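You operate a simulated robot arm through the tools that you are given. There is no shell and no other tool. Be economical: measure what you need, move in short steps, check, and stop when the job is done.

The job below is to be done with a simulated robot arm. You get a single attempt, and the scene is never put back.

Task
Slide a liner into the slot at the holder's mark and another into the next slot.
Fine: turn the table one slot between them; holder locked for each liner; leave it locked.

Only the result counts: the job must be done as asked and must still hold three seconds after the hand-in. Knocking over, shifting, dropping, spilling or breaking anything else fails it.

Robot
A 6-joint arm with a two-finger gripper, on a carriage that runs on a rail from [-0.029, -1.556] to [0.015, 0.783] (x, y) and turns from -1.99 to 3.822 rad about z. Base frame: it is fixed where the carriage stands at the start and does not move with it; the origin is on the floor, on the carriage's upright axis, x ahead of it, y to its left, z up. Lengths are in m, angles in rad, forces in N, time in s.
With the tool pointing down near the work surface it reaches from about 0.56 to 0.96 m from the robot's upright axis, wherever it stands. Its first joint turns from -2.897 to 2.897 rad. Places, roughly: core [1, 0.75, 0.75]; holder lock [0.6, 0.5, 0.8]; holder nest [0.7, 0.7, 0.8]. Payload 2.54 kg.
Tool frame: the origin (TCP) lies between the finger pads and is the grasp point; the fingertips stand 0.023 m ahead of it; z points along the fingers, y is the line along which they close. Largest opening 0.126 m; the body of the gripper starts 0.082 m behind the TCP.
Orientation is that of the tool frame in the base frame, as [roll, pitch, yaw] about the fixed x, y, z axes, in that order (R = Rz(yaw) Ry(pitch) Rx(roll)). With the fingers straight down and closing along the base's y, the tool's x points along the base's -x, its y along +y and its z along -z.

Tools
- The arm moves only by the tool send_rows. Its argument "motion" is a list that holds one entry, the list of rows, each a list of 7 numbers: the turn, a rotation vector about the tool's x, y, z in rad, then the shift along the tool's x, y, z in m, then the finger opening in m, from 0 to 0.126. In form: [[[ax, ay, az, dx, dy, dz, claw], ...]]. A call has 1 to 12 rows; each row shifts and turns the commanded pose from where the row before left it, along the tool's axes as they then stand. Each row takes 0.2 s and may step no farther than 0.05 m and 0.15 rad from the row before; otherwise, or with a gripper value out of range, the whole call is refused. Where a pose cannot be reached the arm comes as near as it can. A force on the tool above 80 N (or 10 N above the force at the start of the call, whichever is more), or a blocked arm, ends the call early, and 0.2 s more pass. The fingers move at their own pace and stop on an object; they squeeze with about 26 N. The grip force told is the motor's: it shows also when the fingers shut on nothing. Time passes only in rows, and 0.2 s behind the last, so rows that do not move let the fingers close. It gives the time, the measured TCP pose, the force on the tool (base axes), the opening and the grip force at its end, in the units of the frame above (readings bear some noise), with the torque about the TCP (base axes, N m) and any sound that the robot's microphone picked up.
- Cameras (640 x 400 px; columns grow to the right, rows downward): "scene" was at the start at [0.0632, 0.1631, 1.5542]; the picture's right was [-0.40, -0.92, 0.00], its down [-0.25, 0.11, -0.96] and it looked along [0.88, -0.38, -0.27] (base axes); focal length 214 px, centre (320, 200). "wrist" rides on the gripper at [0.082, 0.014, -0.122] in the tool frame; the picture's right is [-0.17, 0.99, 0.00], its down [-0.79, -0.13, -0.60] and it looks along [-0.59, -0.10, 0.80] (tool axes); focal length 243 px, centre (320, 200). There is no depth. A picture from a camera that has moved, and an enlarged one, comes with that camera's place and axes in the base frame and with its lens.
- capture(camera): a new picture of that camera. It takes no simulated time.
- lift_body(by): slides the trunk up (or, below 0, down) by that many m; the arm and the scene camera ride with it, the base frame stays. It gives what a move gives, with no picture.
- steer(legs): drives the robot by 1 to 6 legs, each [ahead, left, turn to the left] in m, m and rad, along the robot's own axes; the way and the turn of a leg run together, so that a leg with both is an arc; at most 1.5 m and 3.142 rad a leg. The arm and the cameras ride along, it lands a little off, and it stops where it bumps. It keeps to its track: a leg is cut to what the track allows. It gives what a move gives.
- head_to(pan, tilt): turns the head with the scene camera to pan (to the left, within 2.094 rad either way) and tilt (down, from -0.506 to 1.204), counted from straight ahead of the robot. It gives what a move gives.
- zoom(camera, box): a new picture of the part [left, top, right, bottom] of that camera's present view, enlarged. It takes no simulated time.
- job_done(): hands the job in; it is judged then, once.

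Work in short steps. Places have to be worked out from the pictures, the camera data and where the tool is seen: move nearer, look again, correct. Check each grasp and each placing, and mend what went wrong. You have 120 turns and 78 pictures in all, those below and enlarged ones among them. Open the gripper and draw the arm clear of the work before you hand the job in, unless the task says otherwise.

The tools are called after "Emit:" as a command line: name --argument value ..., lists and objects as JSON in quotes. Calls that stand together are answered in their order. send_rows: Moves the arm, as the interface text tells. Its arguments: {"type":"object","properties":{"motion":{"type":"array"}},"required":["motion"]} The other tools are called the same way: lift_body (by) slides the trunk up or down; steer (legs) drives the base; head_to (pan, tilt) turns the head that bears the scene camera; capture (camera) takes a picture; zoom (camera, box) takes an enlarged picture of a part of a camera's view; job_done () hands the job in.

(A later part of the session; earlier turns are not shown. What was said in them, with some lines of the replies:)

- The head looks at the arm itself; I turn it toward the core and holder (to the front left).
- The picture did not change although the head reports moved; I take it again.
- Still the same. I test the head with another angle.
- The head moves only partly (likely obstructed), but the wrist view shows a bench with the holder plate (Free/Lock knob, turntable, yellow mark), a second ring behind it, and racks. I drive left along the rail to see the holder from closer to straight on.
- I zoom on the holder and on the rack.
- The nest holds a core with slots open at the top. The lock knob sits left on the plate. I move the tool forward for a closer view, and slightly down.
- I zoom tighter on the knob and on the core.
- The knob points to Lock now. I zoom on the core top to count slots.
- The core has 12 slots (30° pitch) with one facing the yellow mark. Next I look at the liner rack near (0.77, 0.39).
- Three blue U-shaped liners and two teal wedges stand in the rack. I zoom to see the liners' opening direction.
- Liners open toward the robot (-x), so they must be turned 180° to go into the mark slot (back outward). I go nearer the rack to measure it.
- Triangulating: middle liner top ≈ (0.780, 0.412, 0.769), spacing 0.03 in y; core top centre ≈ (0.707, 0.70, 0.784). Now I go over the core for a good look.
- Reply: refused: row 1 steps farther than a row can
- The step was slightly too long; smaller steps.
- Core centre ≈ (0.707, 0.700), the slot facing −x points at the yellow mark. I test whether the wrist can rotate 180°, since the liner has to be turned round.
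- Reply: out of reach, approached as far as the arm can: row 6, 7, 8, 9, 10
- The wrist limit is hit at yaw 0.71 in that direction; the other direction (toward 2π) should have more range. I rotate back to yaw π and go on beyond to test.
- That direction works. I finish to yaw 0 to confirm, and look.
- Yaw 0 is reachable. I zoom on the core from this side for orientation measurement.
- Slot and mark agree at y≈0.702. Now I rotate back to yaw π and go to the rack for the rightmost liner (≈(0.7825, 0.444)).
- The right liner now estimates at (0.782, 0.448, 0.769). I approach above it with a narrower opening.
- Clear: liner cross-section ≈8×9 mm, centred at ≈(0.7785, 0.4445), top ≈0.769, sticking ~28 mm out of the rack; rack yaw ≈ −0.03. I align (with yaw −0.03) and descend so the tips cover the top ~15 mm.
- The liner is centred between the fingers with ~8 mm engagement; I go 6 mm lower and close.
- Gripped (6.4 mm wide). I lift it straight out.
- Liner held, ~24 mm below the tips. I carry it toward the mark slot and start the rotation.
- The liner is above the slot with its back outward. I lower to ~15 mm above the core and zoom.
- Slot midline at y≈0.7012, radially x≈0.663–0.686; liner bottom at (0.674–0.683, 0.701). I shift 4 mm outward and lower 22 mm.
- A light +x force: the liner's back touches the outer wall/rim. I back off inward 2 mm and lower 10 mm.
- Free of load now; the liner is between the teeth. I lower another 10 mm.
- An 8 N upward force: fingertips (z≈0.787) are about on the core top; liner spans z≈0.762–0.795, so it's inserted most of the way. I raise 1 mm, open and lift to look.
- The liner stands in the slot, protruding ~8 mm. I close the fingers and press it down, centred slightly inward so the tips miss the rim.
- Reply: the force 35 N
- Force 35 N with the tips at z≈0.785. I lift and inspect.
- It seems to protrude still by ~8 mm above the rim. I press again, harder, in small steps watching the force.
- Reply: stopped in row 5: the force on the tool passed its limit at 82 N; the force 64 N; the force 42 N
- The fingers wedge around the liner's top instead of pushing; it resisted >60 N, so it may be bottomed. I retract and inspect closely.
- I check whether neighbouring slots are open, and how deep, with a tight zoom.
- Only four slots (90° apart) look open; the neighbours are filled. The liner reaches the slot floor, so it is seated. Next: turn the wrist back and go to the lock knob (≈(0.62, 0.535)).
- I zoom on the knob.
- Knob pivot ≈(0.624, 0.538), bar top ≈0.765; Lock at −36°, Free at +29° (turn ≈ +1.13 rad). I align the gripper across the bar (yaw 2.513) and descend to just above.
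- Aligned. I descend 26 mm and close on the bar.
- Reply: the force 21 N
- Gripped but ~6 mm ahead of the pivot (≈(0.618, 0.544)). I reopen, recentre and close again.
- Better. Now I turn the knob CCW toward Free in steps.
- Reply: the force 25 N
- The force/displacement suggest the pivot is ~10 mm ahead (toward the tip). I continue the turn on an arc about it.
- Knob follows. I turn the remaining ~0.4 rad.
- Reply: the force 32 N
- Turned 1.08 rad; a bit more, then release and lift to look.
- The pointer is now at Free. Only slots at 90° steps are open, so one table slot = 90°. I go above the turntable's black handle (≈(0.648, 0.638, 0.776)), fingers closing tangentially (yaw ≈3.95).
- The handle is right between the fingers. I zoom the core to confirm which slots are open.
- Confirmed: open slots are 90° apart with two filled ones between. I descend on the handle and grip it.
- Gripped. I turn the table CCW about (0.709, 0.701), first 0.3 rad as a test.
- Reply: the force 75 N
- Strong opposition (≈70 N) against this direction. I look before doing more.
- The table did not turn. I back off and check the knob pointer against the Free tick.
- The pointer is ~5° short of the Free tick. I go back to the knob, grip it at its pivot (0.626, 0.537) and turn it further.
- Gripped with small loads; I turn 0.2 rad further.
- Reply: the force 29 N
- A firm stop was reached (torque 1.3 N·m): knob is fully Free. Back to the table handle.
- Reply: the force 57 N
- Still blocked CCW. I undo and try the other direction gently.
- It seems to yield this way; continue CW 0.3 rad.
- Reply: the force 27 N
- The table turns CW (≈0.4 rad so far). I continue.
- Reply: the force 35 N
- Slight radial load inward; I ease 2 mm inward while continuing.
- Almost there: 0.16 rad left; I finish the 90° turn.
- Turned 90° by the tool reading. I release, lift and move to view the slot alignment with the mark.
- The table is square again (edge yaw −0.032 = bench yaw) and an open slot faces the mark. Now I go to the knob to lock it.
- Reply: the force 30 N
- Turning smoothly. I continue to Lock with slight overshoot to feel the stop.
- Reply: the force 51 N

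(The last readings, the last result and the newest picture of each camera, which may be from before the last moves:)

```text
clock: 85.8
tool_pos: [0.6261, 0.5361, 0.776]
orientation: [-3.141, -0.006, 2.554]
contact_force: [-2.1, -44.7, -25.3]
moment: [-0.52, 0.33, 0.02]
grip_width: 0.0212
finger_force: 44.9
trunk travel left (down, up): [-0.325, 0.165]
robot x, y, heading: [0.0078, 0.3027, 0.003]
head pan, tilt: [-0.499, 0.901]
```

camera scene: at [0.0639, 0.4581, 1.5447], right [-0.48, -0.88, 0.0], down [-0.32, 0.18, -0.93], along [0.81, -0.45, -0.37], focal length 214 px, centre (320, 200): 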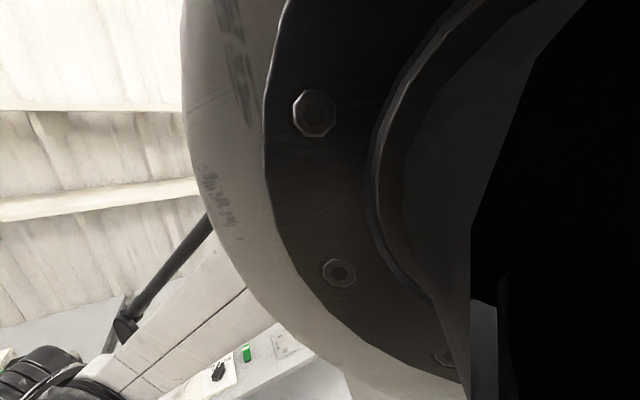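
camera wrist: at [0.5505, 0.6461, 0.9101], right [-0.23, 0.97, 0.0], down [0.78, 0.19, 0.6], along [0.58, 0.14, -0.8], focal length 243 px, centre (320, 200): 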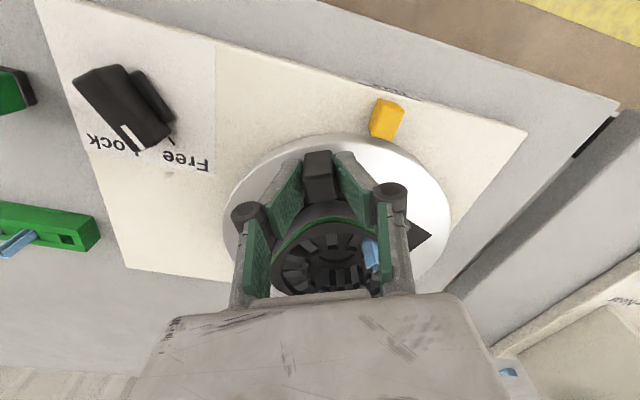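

Nearly at Lock; relieve the side load and turn a bit more for the stop.

Emit:
send_rows --motion '[[[0, 0, 0.06, -0.0015, -0.0022, 0, 0.01], [0, 0, 0.06, 0, 0, 0, 0.01], [0, 0, 0.05, 0, 0, 0, 0.01]]]'

```text
clock: 86.6
tool_pos: [0.6254, 0.5371, 0.7767]
orientation: [3.14, -0.003, 2.389]
contact_force: [-9.3, -31.1, -11.9]
moment: [-0.69, 0.02, 1.51]
grip_width: 0.0234
finger_force: 44.5
trunk travel left (down, up): [-0.325, 0.165]
robot x, y, heading: [0.0086, 0.3039, 0.004]
head pan, tilt: [-0.499, 0.901]
```

Firm stop at Lock (1.5 N·m). I release, lift and go over the middle liner (≈(0.778, 0.414)).

Emit:
send_rows --motion '[[[0, 0, -0.08, 0, 0, 0, 0.05], [0, 0, 0, 0, 0, 0, 0.05], [0, 0, 0, 0, 0, -0.05, 0.05], [0, 0, 0, 0, 0, -0.05, 0.05], [0, 0, -0.13, 0, 0, 0, 0.04], [0, 0, -0.13, 0, 0, 0, 0.03], [0, 0, -0.13, 0, 0, 0, 0.026], [0, 0, -0.13, 0, 0, 0, 0.026], [0, 0, -0.121, 0, 0, 0, 0.026]]]'

Emit:
zoom --camera "wrist" --box '[220, 80, 400, 220]'

Emit:
send_rows --motion '[[[0, 0, 0, -0.0392, -0.0295, 0, 0.026], [0, 0, 0, -0.0392, -0.0295, 0, 0.026], [0, 0, 0, -0.0392, -0.0295, 0, 0.026], [0, 0, 0, -0.0392, -0.0295, 0, 0.026], [0, 0, 0, 0, 0, 0.035, 0.026], [0, 0, 0, 0, 0, 0.03, 0.026]]]'

Emit:
zoom --camera "wrist" --box '[260, 110, 380, 200]'

```text
clock: 88.6
tool_pos: [0.6269, 0.5363, 0.8762]
orientation: [3.139, -0.003, 3.109]
contact_force: [-0.8, 1.1, 0.0]
moment: [-0.02, 0.0, -0.03]
grip_width: 0.026
finger_force: 0.1
trunk travel left (down, up): [-0.325, 0.165]
robot x, y, heading: [0.0034, 0.3038, -0.004]
head pan, tilt: [-0.499, 0.901]
```

```text
2.86 times, centred on (310, 150) of wrist
camera zoom: at [0.5453, 0.5527, 0.9974], right [0.2, 0.98, 0.0], down [0.79, -0.16, 0.59], along [0.58, -0.12, -0.8], focal length 693 px, centre (349, 343)
```

zoom: 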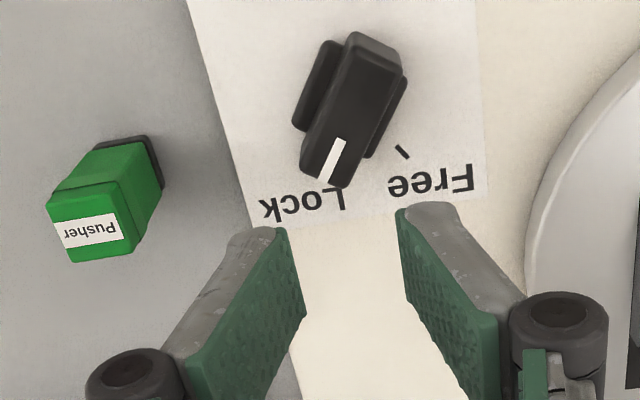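

```text
clock: 90.0
tool_pos: [0.7779, 0.4128, 0.8132]
orientation: [3.14, -0.003, 3.108]
contact_force: [0.2, 0.4, -0.8]
moment: [-0.03, 0.0, 0.04]
grip_width: 0.026
finger_force: 0.1
trunk travel left (down, up): [-0.325, 0.165]
robot x, y, heading: [0.0058, 0.3033, 0.001]
head pan, tilt: [-0.499, 0.901]
```

```text
4.44 times, centred on (320, 155) of wrist
camera zoom: at [0.697, 0.4305, 0.9342], right [0.2, 0.98, 0.0], down [0.79, -0.16, 0.59], along [0.58, -0.12, -0.8], focal length 1078 px, centre (320, 400)
```

zoom: 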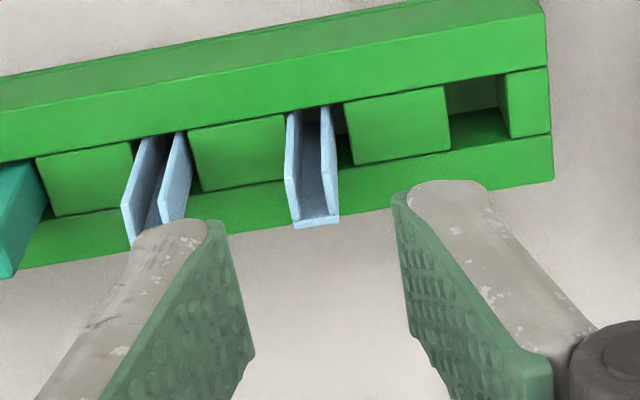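

The knob points to Lock. The middle liner is centred under the TCP; I descend 37 mm, grip and lift.

Emit:
send_rows --motion '[[[0, 0, 0, 0, 0, 0.02, 0.026], [0, 0, 0, 0, 0, 0.0175, 0.026], [0, 0, 0, 0, 0, 0, 0.004], [0, 0, 0, 0, 0, 0, 0.004], [0, 0, 0, 0, 0, 0, 0.004]]]'

Emit:
send_rows --motion '[[[0, 0, 0, 0, 0, -0.02, 0.004], [0, 0, 0, 0, 0, -0.03, 0.004], [0, 0, 0, 0, 0, -0.04, 0.004], [0, 0, 0, 0, 0, -0.04, 0.004]]]'

Emit:
zoom --camera "wrist" --box '[220, 80, 420, 230]'

```text
clock: 91.2
tool_pos: [0.7784, 0.4143, 0.7748]
orientation: [3.138, -0.004, 3.107]
contact_force: [0.5, 0.3, 0.3]
moment: [0.04, 0.0, -0.02]
grip_width: 0.0062
finger_force: 26.0
trunk travel left (down, up): [-0.325, 0.165]
robot x, y, heading: [0.0025, 0.3062, 0.0]
head pan, tilt: [-0.499, 0.901]
```

```text
clock: 92.2
tool_pos: [0.7822, 0.4126, 0.9032]
orientation: [3.137, -0.002, 3.106]
contact_force: [1.0, 0.3, 0.5]
moment: [-0.01, 0.03, 0.02]
grip_width: 0.0063
finger_force: 25.7
trunk travel left (down, up): [-0.325, 0.165]
robot x, y, heading: [0.0071, 0.3036, 0.0]
head pan, tilt: [-0.499, 0.901]
```

```text
2.67 times, centred on (320, 155) of wrist
camera zoom: at [0.6992, 0.4298, 1.0244], right [0.2, 0.98, 0.0], down [0.79, -0.16, 0.59], along [0.58, -0.12, -0.8], focal length 647 px, centre (320, 320)
```

zoom: 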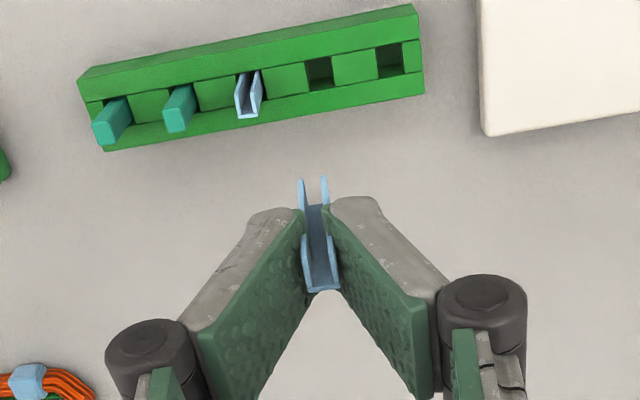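

Held as before. I carry it to the mark slot and rotate 180° as before.

Emit:
send_rows --motion '[[[0, 0, 0, 0.0161, 0.0406, 0, 0.004], [0, 0, 0, 0.0161, 0.0406, 0, 0.004], [0, 0, 0, 0.0161, 0.0406, 0, 0.004], [0, 0, 0, 0.0161, 0.0406, 0, 0.004], [0, 0, 0, 0.0161, 0.0406, 0, 0.004], [0, 0, 0, 0.0161, 0.0406, 0, 0.004], [0, 0, 0, 0.0161, 0.0406, 0, 0.004], [0, 0, -0.15, 0, 0, 0, 0.004], [0, 0, -0.15, 0, 0, 0, 0.004], [0, 0, -0.15, 0, 0, 0, 0.004], [0, 0, -0.15, 0, 0, 0, 0.004], [0, 0, -0.15, 0, 0, 0, 0.004]]]'

Emit:
send_rows --motion '[[[0, 0, -0.15, 0, 0, 0, 0.004], [0, 0, -0.15, 0, 0, 0, 0.004], [0, 0, -0.15, 0, 0, 0, 0.004], [0, 0, -0.15, 0, 0, 0, 0.004], [0, 0, -0.15, 0, 0, 0, 0.004], [0, 0, -0.15, 0, 0, 0, 0.004], [0, 0, -0.15, 0, 0, 0, 0.004], [0, 0, -0.15, 0, 0, 0, 0.004], [0, 0, -0.15, 0, 0, 0, 0.004], [0, 0, -0.15, 0, 0, 0, 0.004], [0, 0, -0.15, 0, 0, 0, 0.004], [0, 0, -0.15, 0, 0, 0, 0.004]]]'

Emit:
send_rows --motion '[[[0, 0, -0.15, 0, 0, 0, 0.004], [0, 0, -0.15, 0, 0, 0, 0.004], [0, 0, -0.15, 0, 0, 0, 0.004], [0, 0, -0.145, 0, 0, 0, 0.004], [0, 0, 0, 0, 0, 0.03, 0.004], [0, 0, 0, 0, 0, 0.022, 0.004]]]'

Emit:
zoom --camera "wrist" --box '[240, 70, 400, 210]'

```text
clock: 94.8
tool_pos: [0.6761, 0.701, 0.9038]
orientation: [3.139, 0.001, -2.424]
contact_force: [1.0, 0.2, 0.0]
moment: [-0.01, 0.0, 0.0]
grip_width: 0.0061
finger_force: 26.0
trunk travel left (down, up): [-0.325, 0.165]
robot x, y, heading: [0.0067, 0.3007, 0.0]
head pan, tilt: [-0.499, 0.901]
```

```text
clock: 97.4
tool_pos: [0.6759, 0.7003, 0.9054]
orientation: [-3.141, 0.003, -0.623]
contact_force: [-0.6, 0.0, 0.2]
moment: [-0.02, 0.0, 0.0]
grip_width: 0.006
finger_force: 26.1
trunk travel left (down, up): [-0.325, 0.165]
robot x, y, heading: [0.0048, 0.3039, 0.003]
head pan, tilt: [-0.499, 0.901]
```

```text
clock: 98.8
tool_pos: [0.6769, 0.7018, 0.851]
orientation: [-3.138, 0.004, -0.031]
contact_force: [0.1, 0.3, 0.4]
moment: [0.01, 0.0, -0.01]
grip_width: 0.006
finger_force: 26.1
trunk travel left (down, up): [-0.325, 0.165]
robot x, y, heading: [0.0039, 0.3021, 0.002]
head pan, tilt: [-0.499, 0.901]
```

```text
2.86 times, centred on (320, 140) of wrist
camera zoom: at [0.7578, 0.6854, 0.9724], right [-0.2, -0.98, 0.0], down [-0.78, 0.16, 0.6], along [-0.59, 0.12, -0.8], focal length 693 px, centre (320, 371)
```

zoom: 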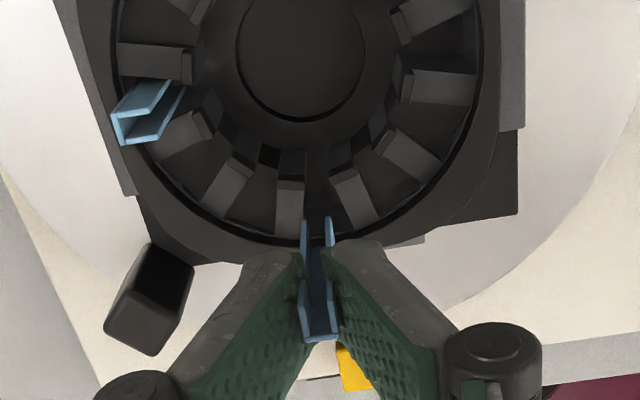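

The geometry matches the first insertion. I shift 2 mm outward and lower in steps.

Emit:
send_rows --motion '[[[0, 0, 0, -0.002, 0, 0, 0.004], [0, 0, 0, 0, 0, 0.012, 0.004], [0, 0, 0, 0, 0, 0.01, 0.004], [0, 0, 0, 0, 0, 0.006, 0.004], [0, 0, 0, 0, 0, 0.004, 0.004]]]'

Emit:
send_rows --motion '[[[0, 0, 0, 0, 0, 0.004, 0.004], [0, 0, 0, 0, 0, 0.004, 0.004], [0, 0, 0, 0, 0, 0.002, 0.004]]]'

Emit:
zoom --camera "wrist" --box '[250, 80, 390, 190]'

```text
clock: 100.0
tool_pos: [0.6745, 0.7022, 0.821]
orientation: [-3.141, 0.003, -0.033]
contact_force: [0.1, 0.5, 0.9]
moment: [0.01, 0.02, 0.0]
grip_width: 0.0058
finger_force: 25.9
trunk travel left (down, up): [-0.325, 0.165]
robot x, y, heading: [0.0069, 0.3014, 0.003]
head pan, tilt: [-0.499, 0.901]
```

```text
clock: 100.8
tool_pos: [0.6732, 0.7009, 0.8108]
orientation: [-3.139, 0.004, -0.03]
contact_force: [0.5, 0.0, -0.7]
moment: [0.01, 0.0, -0.01]
grip_width: 0.0061
finger_force: 25.9
trunk travel left (down, up): [-0.325, 0.165]
robot x, y, heading: [0.0018, 0.3039, 0.003]
head pan, tilt: [-0.499, 0.901]
```

```text
3.64 times, centred on (320, 135) of wrist
camera zoom: at [0.7554, 0.6845, 0.9311], right [-0.2, -0.98, 0.0], down [-0.78, 0.16, 0.6], along [-0.59, 0.12, -0.8], focal length 882 px, centre (320, 436)
```

zoom: 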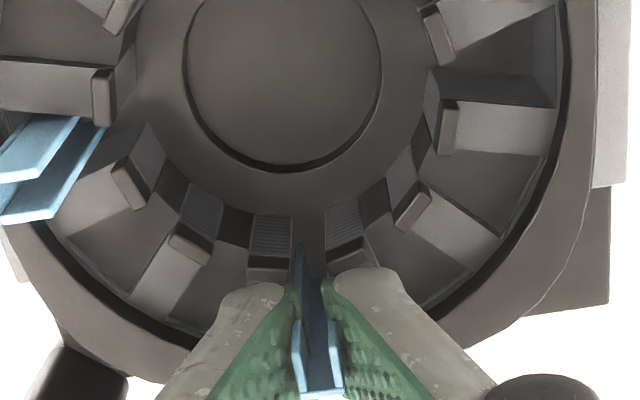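

No contact yet; I lower a few more mm until the floor is felt.

Emit:
send_rows --motion '[[[0, 0, 0, 0, 0, 0.0015, 0.004], [0, 0, 0, 0, 0, 0.0015, 0.004]]]'

```text
clock: 101.4
tool_pos: [0.6738, 0.7017, 0.8086]
orientation: [-3.137, 0.002, -0.032]
contact_force: [1.0, 0.4, 14.5]
moment: [0.04, -0.06, 0.0]
grip_width: 0.006
finger_force: 26.1
trunk travel left (down, up): [-0.325, 0.165]
robot x, y, heading: [0.0037, 0.3012, 0.003]
head pan, tilt: [-0.499, 0.901]
```

14.5 N contact, consistent with the floor. I release, lift and inspect.

Emit:
send_rows --motion '[[[0, 0, 0, 0, 0, 0.001, 0.004], [0, 0, 0, 0, 0, -0.001, 0.03], [0, 0, 0, 0, 0, 0, 0.03], [0, 0, 0, 0, 0, -0.03, 0.03], [0, 0, 0, 0, 0, -0.04, 0.05], [0, 0, 0, 0, 0, -0.03, 0.08]]]'

Emit:
zoom --camera "wrist" --box '[240, 50, 400, 170]'

```text
clock: 102.8
tool_pos: [0.6752, 0.7007, 0.9074]
orientation: [-3.138, 0.005, -0.033]
contact_force: [0.4, 0.2, 0.7]
moment: [0.01, 0.03, 0.02]
grip_width: 0.0802
finger_force: 0.0
trunk travel left (down, up): [-0.325, 0.165]
robot x, y, heading: [0.0075, 0.3025, 0.004]
head pan, tilt: [-0.499, 0.901]
```

```text
3.33 times, centred on (320, 110) of wrist
camera zoom: at [0.7561, 0.6847, 1.0272], right [-0.2, -0.98, 0.0], down [-0.78, 0.16, 0.6], along [-0.59, 0.12, -0.8], focal length 809 px, centre (320, 500)
```

zoom: 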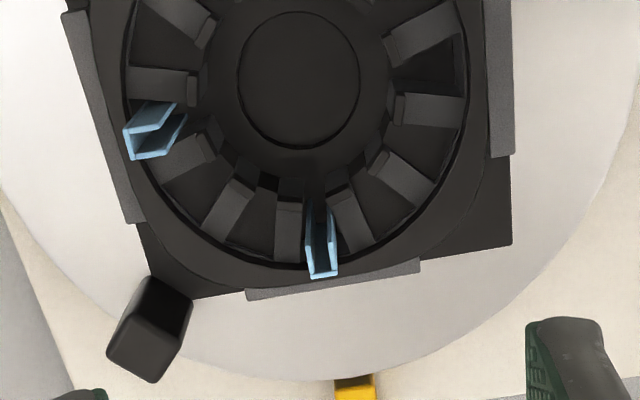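

Both liners stand in their slots. To be sure they're fully home, I press on the second liner's top with a single fingertip (closed fingers offset 5 mm sideways so they cannot wedge).

Emit:
send_rows --motion '[[[0, 0, 0, 0.002, 0.005, 0, 0.0], [0, 0, 0, 0, 0, 0.03, 0.0], [0, 0, 0, 0, 0, 0.03, 0.0], [0, 0, 0, 0, 0, 0.02, 0.0], [0, 0, 0, 0, 0, 0.004, 0.0], [0, 0, 0, 0, 0, 0.002, 0.0]]]'

Emit:
send_rows --motion '[[[0, 0, 0, 0, 0, 0.0015, 0.0], [0, 0, 0, 0, 0, 0.0015, 0.0]]]'

```text
clock: 104.2
tool_pos: [0.676, 0.6956, 0.8224]
orientation: [-3.138, 0.003, -0.032]
contact_force: [-0.1, -0.3, 9.0]
moment: [0.04, 0.0, 0.03]
grip_width: 0.0
finger_force: 26.0
trunk travel left (down, up): [-0.325, 0.165]
robot x, y, heading: [0.0067, 0.3015, 0.004]
head pan, tilt: [-0.499, 0.901]
```

```text
clock: 104.8
tool_pos: [0.6761, 0.6971, 0.8198]
orientation: [-3.137, 0.002, -0.031]
contact_force: [0.6, 0.7, 15.9]
moment: [0.13, 0.04, -0.01]
grip_width: 0.0
finger_force: 26.4
trunk travel left (down, up): [-0.325, 0.165]
robot x, y, heading: [0.0051, 0.302, 0.003]
head pan, tilt: [-0.499, 0.901]
```

The force rises only to 16 N over 3 mm, so the liner is sliding down with friction: it is not home. I keep pressing.

Emit:
send_rows --motion '[[[0, 0, 0, 0, 0, 0.002, 0.0], [0, 0, 0, 0, 0, 0.002, 0.0], [0, 0, 0, 0, 0, 0.002, 0.0]]]'

```text
clock: 105.6
tool_pos: [0.6755, 0.6967, 0.8112]
orientation: [-3.136, 0.003, -0.034]
contact_force: [-0.8, -5.6, 2.3]
moment: [-0.09, 0.01, 0.01]
grip_width: 0.0003
finger_force: 26.1
trunk travel left (down, up): [-0.325, 0.165]
robot x, y, heading: [0.0061, 0.3017, 0.006]
head pan, tilt: [-0.499, 0.901]
```

Force dropped — either it slid in or the finger slipped beside it. I look.

Emit:
zoom --camera "wrist" --box '[260, 100, 380, 200]'

```text
4.00 times, centred on (320, 150) of wrist
camera zoom: at [0.7577, 0.679, 0.9318], right [-0.2, -0.98, 0.0], down [-0.78, 0.16, 0.6], along [-0.59, 0.12, -0.8], focal length 970 px, centre (320, 400)
```

zoom: 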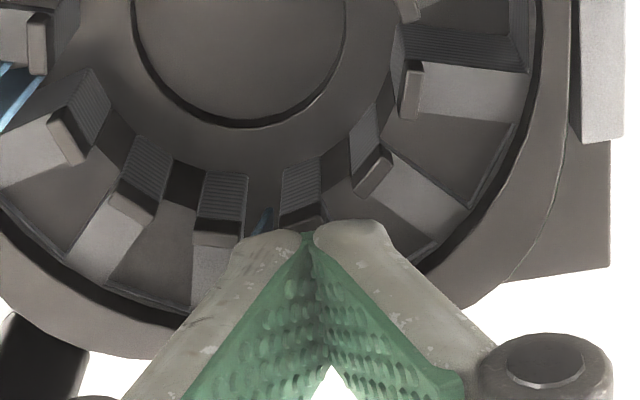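

The liner seems pushed into a slight lean. I lift and look.

Emit:
send_rows --motion '[[[0, 0, 0, 0, 0, -0.03, 0.0], [0, 0, 0, 0, 0, -0.04, 0.0], [0, 0, 0, -0.02, 0, -0.02, 0.06]]]'

Emit:
zoom --camera "wrist" --box '[270, 70, 370, 145]'

```text
clock: 106.4
tool_pos: [0.6556, 0.6955, 0.9029]
orientation: [-3.137, 0.005, -0.032]
contact_force: [-0.5, 0.4, 0.6]
moment: [0.02, -0.02, 0.01]
grip_width: 0.0596
finger_force: 0.7
trunk travel left (down, up): [-0.325, 0.165]
robot x, y, heading: [0.0031, 0.3005, -0.001]
head pan, tilt: [-0.499, 0.901]
```

```text
5.33 times, centred on (320, 108) of wrist
camera zoom: at [0.738, 0.6797, 1.0223], right [-0.2, -0.98, 0.0], down [-0.78, 0.16, 0.6], along [-0.59, 0.12, -0.8], focal length 1294 px, centre (320, 693)
```

zoom: 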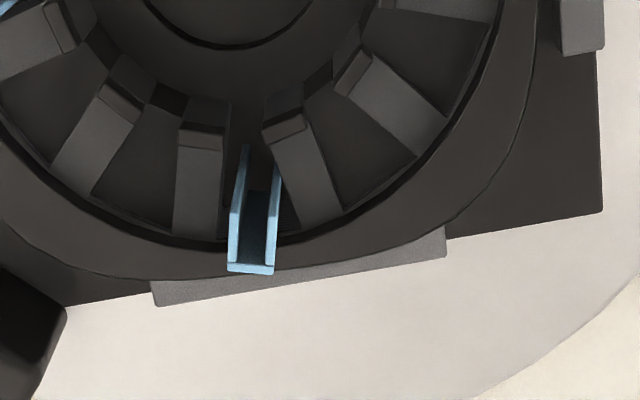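

The slot is roomy, so the liner just shifted ~4 mm sideways with a small lean (it rests on the floor by gravity). I regrip it, recentre upright at y=0.7015, press lightly down and release.

Emit:
send_rows --motion '[[[0, 0, 0, 0.0178, -0.0066, 0, 0.034], [0, 0, 0, 0, 0, 0.04, 0.034], [0, 0, 0, 0, 0, 0.04, 0.034], [0, 0, 0, 0, 0, 0.011, 0.034], [0, 0, 0, 0, 0, 0, 0.004], [0, 0, 0, 0, 0, 0, 0.004], [0, 0, 0, 0, 0, 0, 0.004]]]'

Emit:
send_rows --motion '[[[0, 0, 0, 0, 0, 0.0015, 0.004], [0, 0, 0, 0, 0, 0.0015, 0.004]]]'

```text
clock: 108.0
tool_pos: [0.6726, 0.7035, 0.8113]
orientation: [-3.137, 0.004, -0.031]
contact_force: [1.0, -0.3, 0.0]
moment: [0.0, -0.04, -0.03]
grip_width: 0.006
finger_force: 26.1
trunk travel left (down, up): [-0.325, 0.165]
robot x, y, heading: [0.0047, 0.3045, 0.002]
head pan, tilt: [-0.499, 0.901]
```

```text
clock: 108.6
tool_pos: [0.6723, 0.7028, 0.8099]
orientation: [-3.138, 0.004, -0.031]
contact_force: [1.4, 0.9, 15.1]
moment: [0.03, 0.01, 0.01]
grip_width: 0.0058
finger_force: 26.1
trunk travel left (down, up): [-0.325, 0.165]
robot x, y, heading: [0.0014, 0.306, 0.004]
head pan, tilt: [-0.499, 0.901]
```

Upright and on the floor (15 N). Release straight, lift, and take a check view.

Emit:
send_rows --motion '[[[0, 0, 0, 0, 0, -0.0015, 0.004], [0, 0, 0, 0, 0, 0, 0.03], [0, 0, 0, 0, 0, 0, 0.03], [0, 0, 0, 0, 0, -0.03, 0.03], [0, 0, 0, 0, 0, -0.04, 0.05], [0, 0, 0, 0, 0, -0.04, 0.08]]]'

Emit:
zoom --camera "wrist" --box '[230, 40, 410, 170]'

```text
clock: 110.0
tool_pos: [0.6736, 0.7021, 0.9209]
orientation: [-3.137, 0.004, -0.033]
contact_force: [-0.6, 1.0, -0.1]
moment: [-0.01, 0.03, 0.02]
grip_width: 0.0802
finger_force: 0.0
trunk travel left (down, up): [-0.325, 0.165]
robot x, y, heading: [0.0096, 0.305, 0.004]
head pan, tilt: [-0.499, 0.901]
```

```text
3.08 times, centred on (320, 105) of wrist
camera zoom: at [0.7565, 0.685, 1.0409], right [-0.2, -0.98, 0.0], down [-0.78, 0.16, 0.6], along [-0.59, 0.12, -0.8], focal length 746 px, centre (320, 492)
```

zoom: 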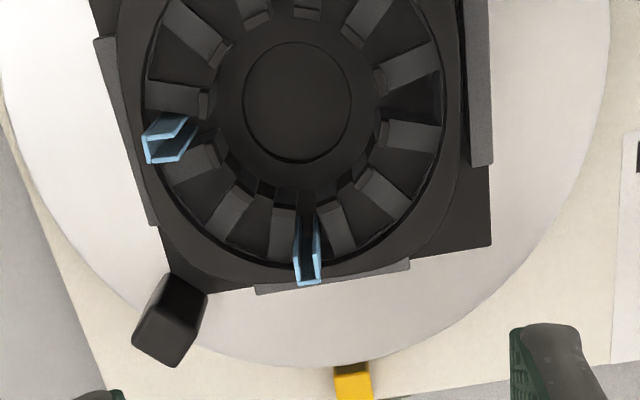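

To settle the seating question, I do a proper press test: rotate 90° so both closed tips cover the liner's top without wedging.

Emit:
send_rows --motion '[[[0, 0, 0.143, 0, 0, 0, 0.05], [0, 0, 0.143, 0, 0, 0, 0.02], [0, 0, 0.143, 0, 0, 0, 0.0], [0, 0, 0.143, 0, 0, 0, 0.0], [0, 0, 0.143, 0, 0, 0, 0.0], [0, 0, 0.143, 0, 0, 0, 0.0], [0, 0, 0.143, 0, 0, 0, 0.0], [0, 0, 0.143, 0, 0, 0, 0.0], [0, 0, 0.143, 0, 0, 0, 0.0], [0, 0, 0.143, 0, 0, 0, 0.0], [0, 0, 0.143, 0, 0, 0, 0.0]]]'

Emit:
send_rows --motion '[[[0, 0, 0, 0, 0, 0.04, 0.0], [0, 0, 0, 0, 0, 0.04, 0.0], [0, 0, 0, 0, 0, 0.014, 0.0], [0, 0, 0, 0, 0, 0.003, 0.0], [0, 0, 0, 0, 0, 0.002, 0.0]]]'

Emit:
send_rows --motion '[[[0, 0, 0, 0, 0, 0.001, 0.0], [0, 0, 0, 0, 0, 0.001, 0.0]]]'

```text
clock: 112.4
tool_pos: [0.6751, 0.7009, 0.9199]
orientation: [3.138, 0.004, -1.607]
contact_force: [0.2, 0.0, 0.0]
moment: [0.01, 0.0, 0.02]
grip_width: 0.0
finger_force: 25.9
trunk travel left (down, up): [-0.325, 0.165]
robot x, y, heading: [0.0031, 0.3031, 0.004]
head pan, tilt: [-0.499, 0.901]
```

```text
clock: 113.6
tool_pos: [0.6734, 0.7035, 0.8228]
orientation: [3.139, 0.002, -1.604]
contact_force: [0.1, -0.3, 19.3]
moment: [0.07, 0.02, -0.01]
grip_width: 0.0062
finger_force: 26.0
trunk travel left (down, up): [-0.325, 0.165]
robot x, y, heading: [0.0058, 0.3026, 0.004]
head pan, tilt: [-0.499, 0.901]
```

```text
clock: 114.2
tool_pos: [0.6726, 0.7018, 0.8207]
orientation: [3.141, 0.004, -1.603]
contact_force: [0.8, 0.3, 38.6]
moment: [0.11, 0.05, 0.0]
grip_width: 0.0057
finger_force: 26.2
trunk travel left (down, up): [-0.325, 0.165]
robot x, y, heading: [0.004, 0.3039, 0.004]
head pan, tilt: [-0.499, 0.901]
```

The force climbs steadily (39 N) with no plateau, and the liner is loose sideways, so it stands on the floor: seated. I lift and retract clear, then take a final view.

Emit:
send_rows --motion '[[[0, 0, 0, 0, 0, -0.03, 0.0], [0, 0, 0, 0, 0, -0.04, 0.0], [0, 0, 0, 0, 0, -0.045, 0.05], [0, 0, 0.15, 0, 0, -0.03, 0.1], [0, 0, 0.15, 0, 0, 0, 0.126], [0, 0, 0.15, 0, 0, 0, 0.126], [0, 0, 0.15, 0, 0, 0, 0.126], [0, 0, 0.15, 0, 0, 0, 0.126], [0, 0, 0.15, 0, 0, 0, 0.126], [0, 0, 0.15, 0, 0, 0, 0.126], [0, 0, 0.15, 0, 0, 0, 0.126], [0, 0, 0.15, 0, 0, 0, 0.126]]]'

Emit:
send_rows --motion '[[[0, 0, 0.15, 0, 0, 0, 0.126], [0, 0, 0.03, 0.045, 0, 0, 0.126], [0, 0, 0, 0.045, 0, 0, 0.126], [0, 0, 0, 0.045, -0.015, 0, 0.126], [0, 0, 0, 0.03, -0.03, 0, 0.126]]]'

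Emit:
zoom --camera "wrist" --box '[210, 110, 450, 290]'

```text
clock: 116.8
tool_pos: [0.6729, 0.702, 0.9636]
orientation: [3.138, -0.002, -2.957]
contact_force: [0.5, -0.5, 0.1]
moment: [-0.02, 0.04, -0.03]
grip_width: 0.1264
finger_force: 0.0
trunk travel left (down, up): [-0.325, 0.165]
robot x, y, heading: [0.0094, 0.3047, 0.006]
head pan, tilt: [-0.499, 0.901]
```

```text
clock: 118.0
tool_pos: [0.5105, 0.6542, 0.9641]
orientation: [3.139, -0.004, -3.135]
contact_force: [-0.1, 0.6, -0.9]
moment: [-0.04, 0.0, 0.01]
grip_width: 0.1258
finger_force: 0.0
trunk travel left (down, up): [-0.325, 0.165]
robot x, y, heading: [0.0038, 0.301, 0.003]
head pan, tilt: [-0.499, 0.901]
```

```text
2.22 times, centred on (330, 200) of wrist
camera zoom: at [0.4268, 0.6677, 1.0853], right [0.16, 0.99, 0.0], down [0.79, -0.13, 0.59], along [0.59, -0.09, -0.8], focal length 539 px, centre (298, 200)
```

zoom: 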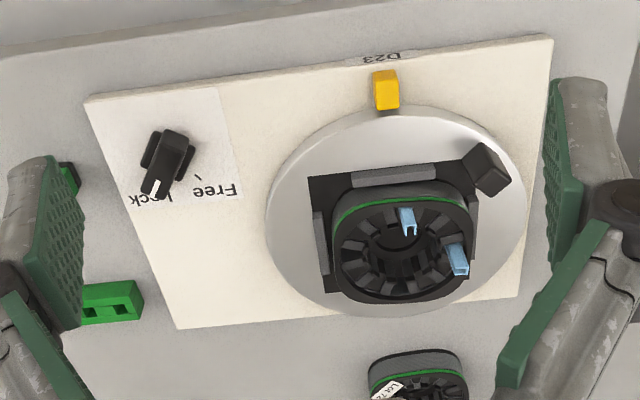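

Knob at Lock, both liners in place. One close look for uprightness.

Emit:
zoom --camera "wrist" --box '[330, 180, 400, 250]'

```text
5.71 times, centred on (365, 215) of wrist
camera zoom: at [0.4268, 0.6677, 1.0853], right [0.16, 0.99, 0.0], down [0.79, -0.13, 0.59], along [0.59, -0.09, -0.8], focal length 1386 px, centre (63, 114)
```

zoom: 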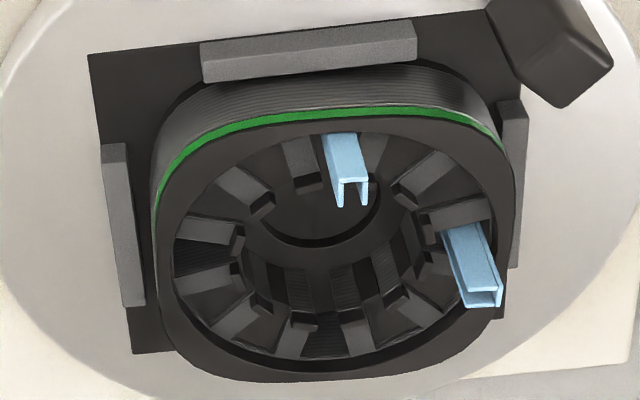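

Both liners stand upright and bottomed in their slots, the holder is locked, and the gripper is open and clear. I hand in.

Emit:
job_done

```text
The job is handed in.
```

I put one liner in the slot at the mark, turned the table one open slot (90° clockwise), and put a second liner in the slot now at the mark. The holder was locked for each liner and is locked now.

- **Next slot:** the slots on either side of the mark were already filled, and only every third slot was open. I took "one slot" to mean the next open one.
- **Seating:** both liners stick up roughly 15 mm above the core rim. I judged them to be resting on the slot floor because they held against 39 N or more of downward push. I could not see the slot floor directly to confirm it.
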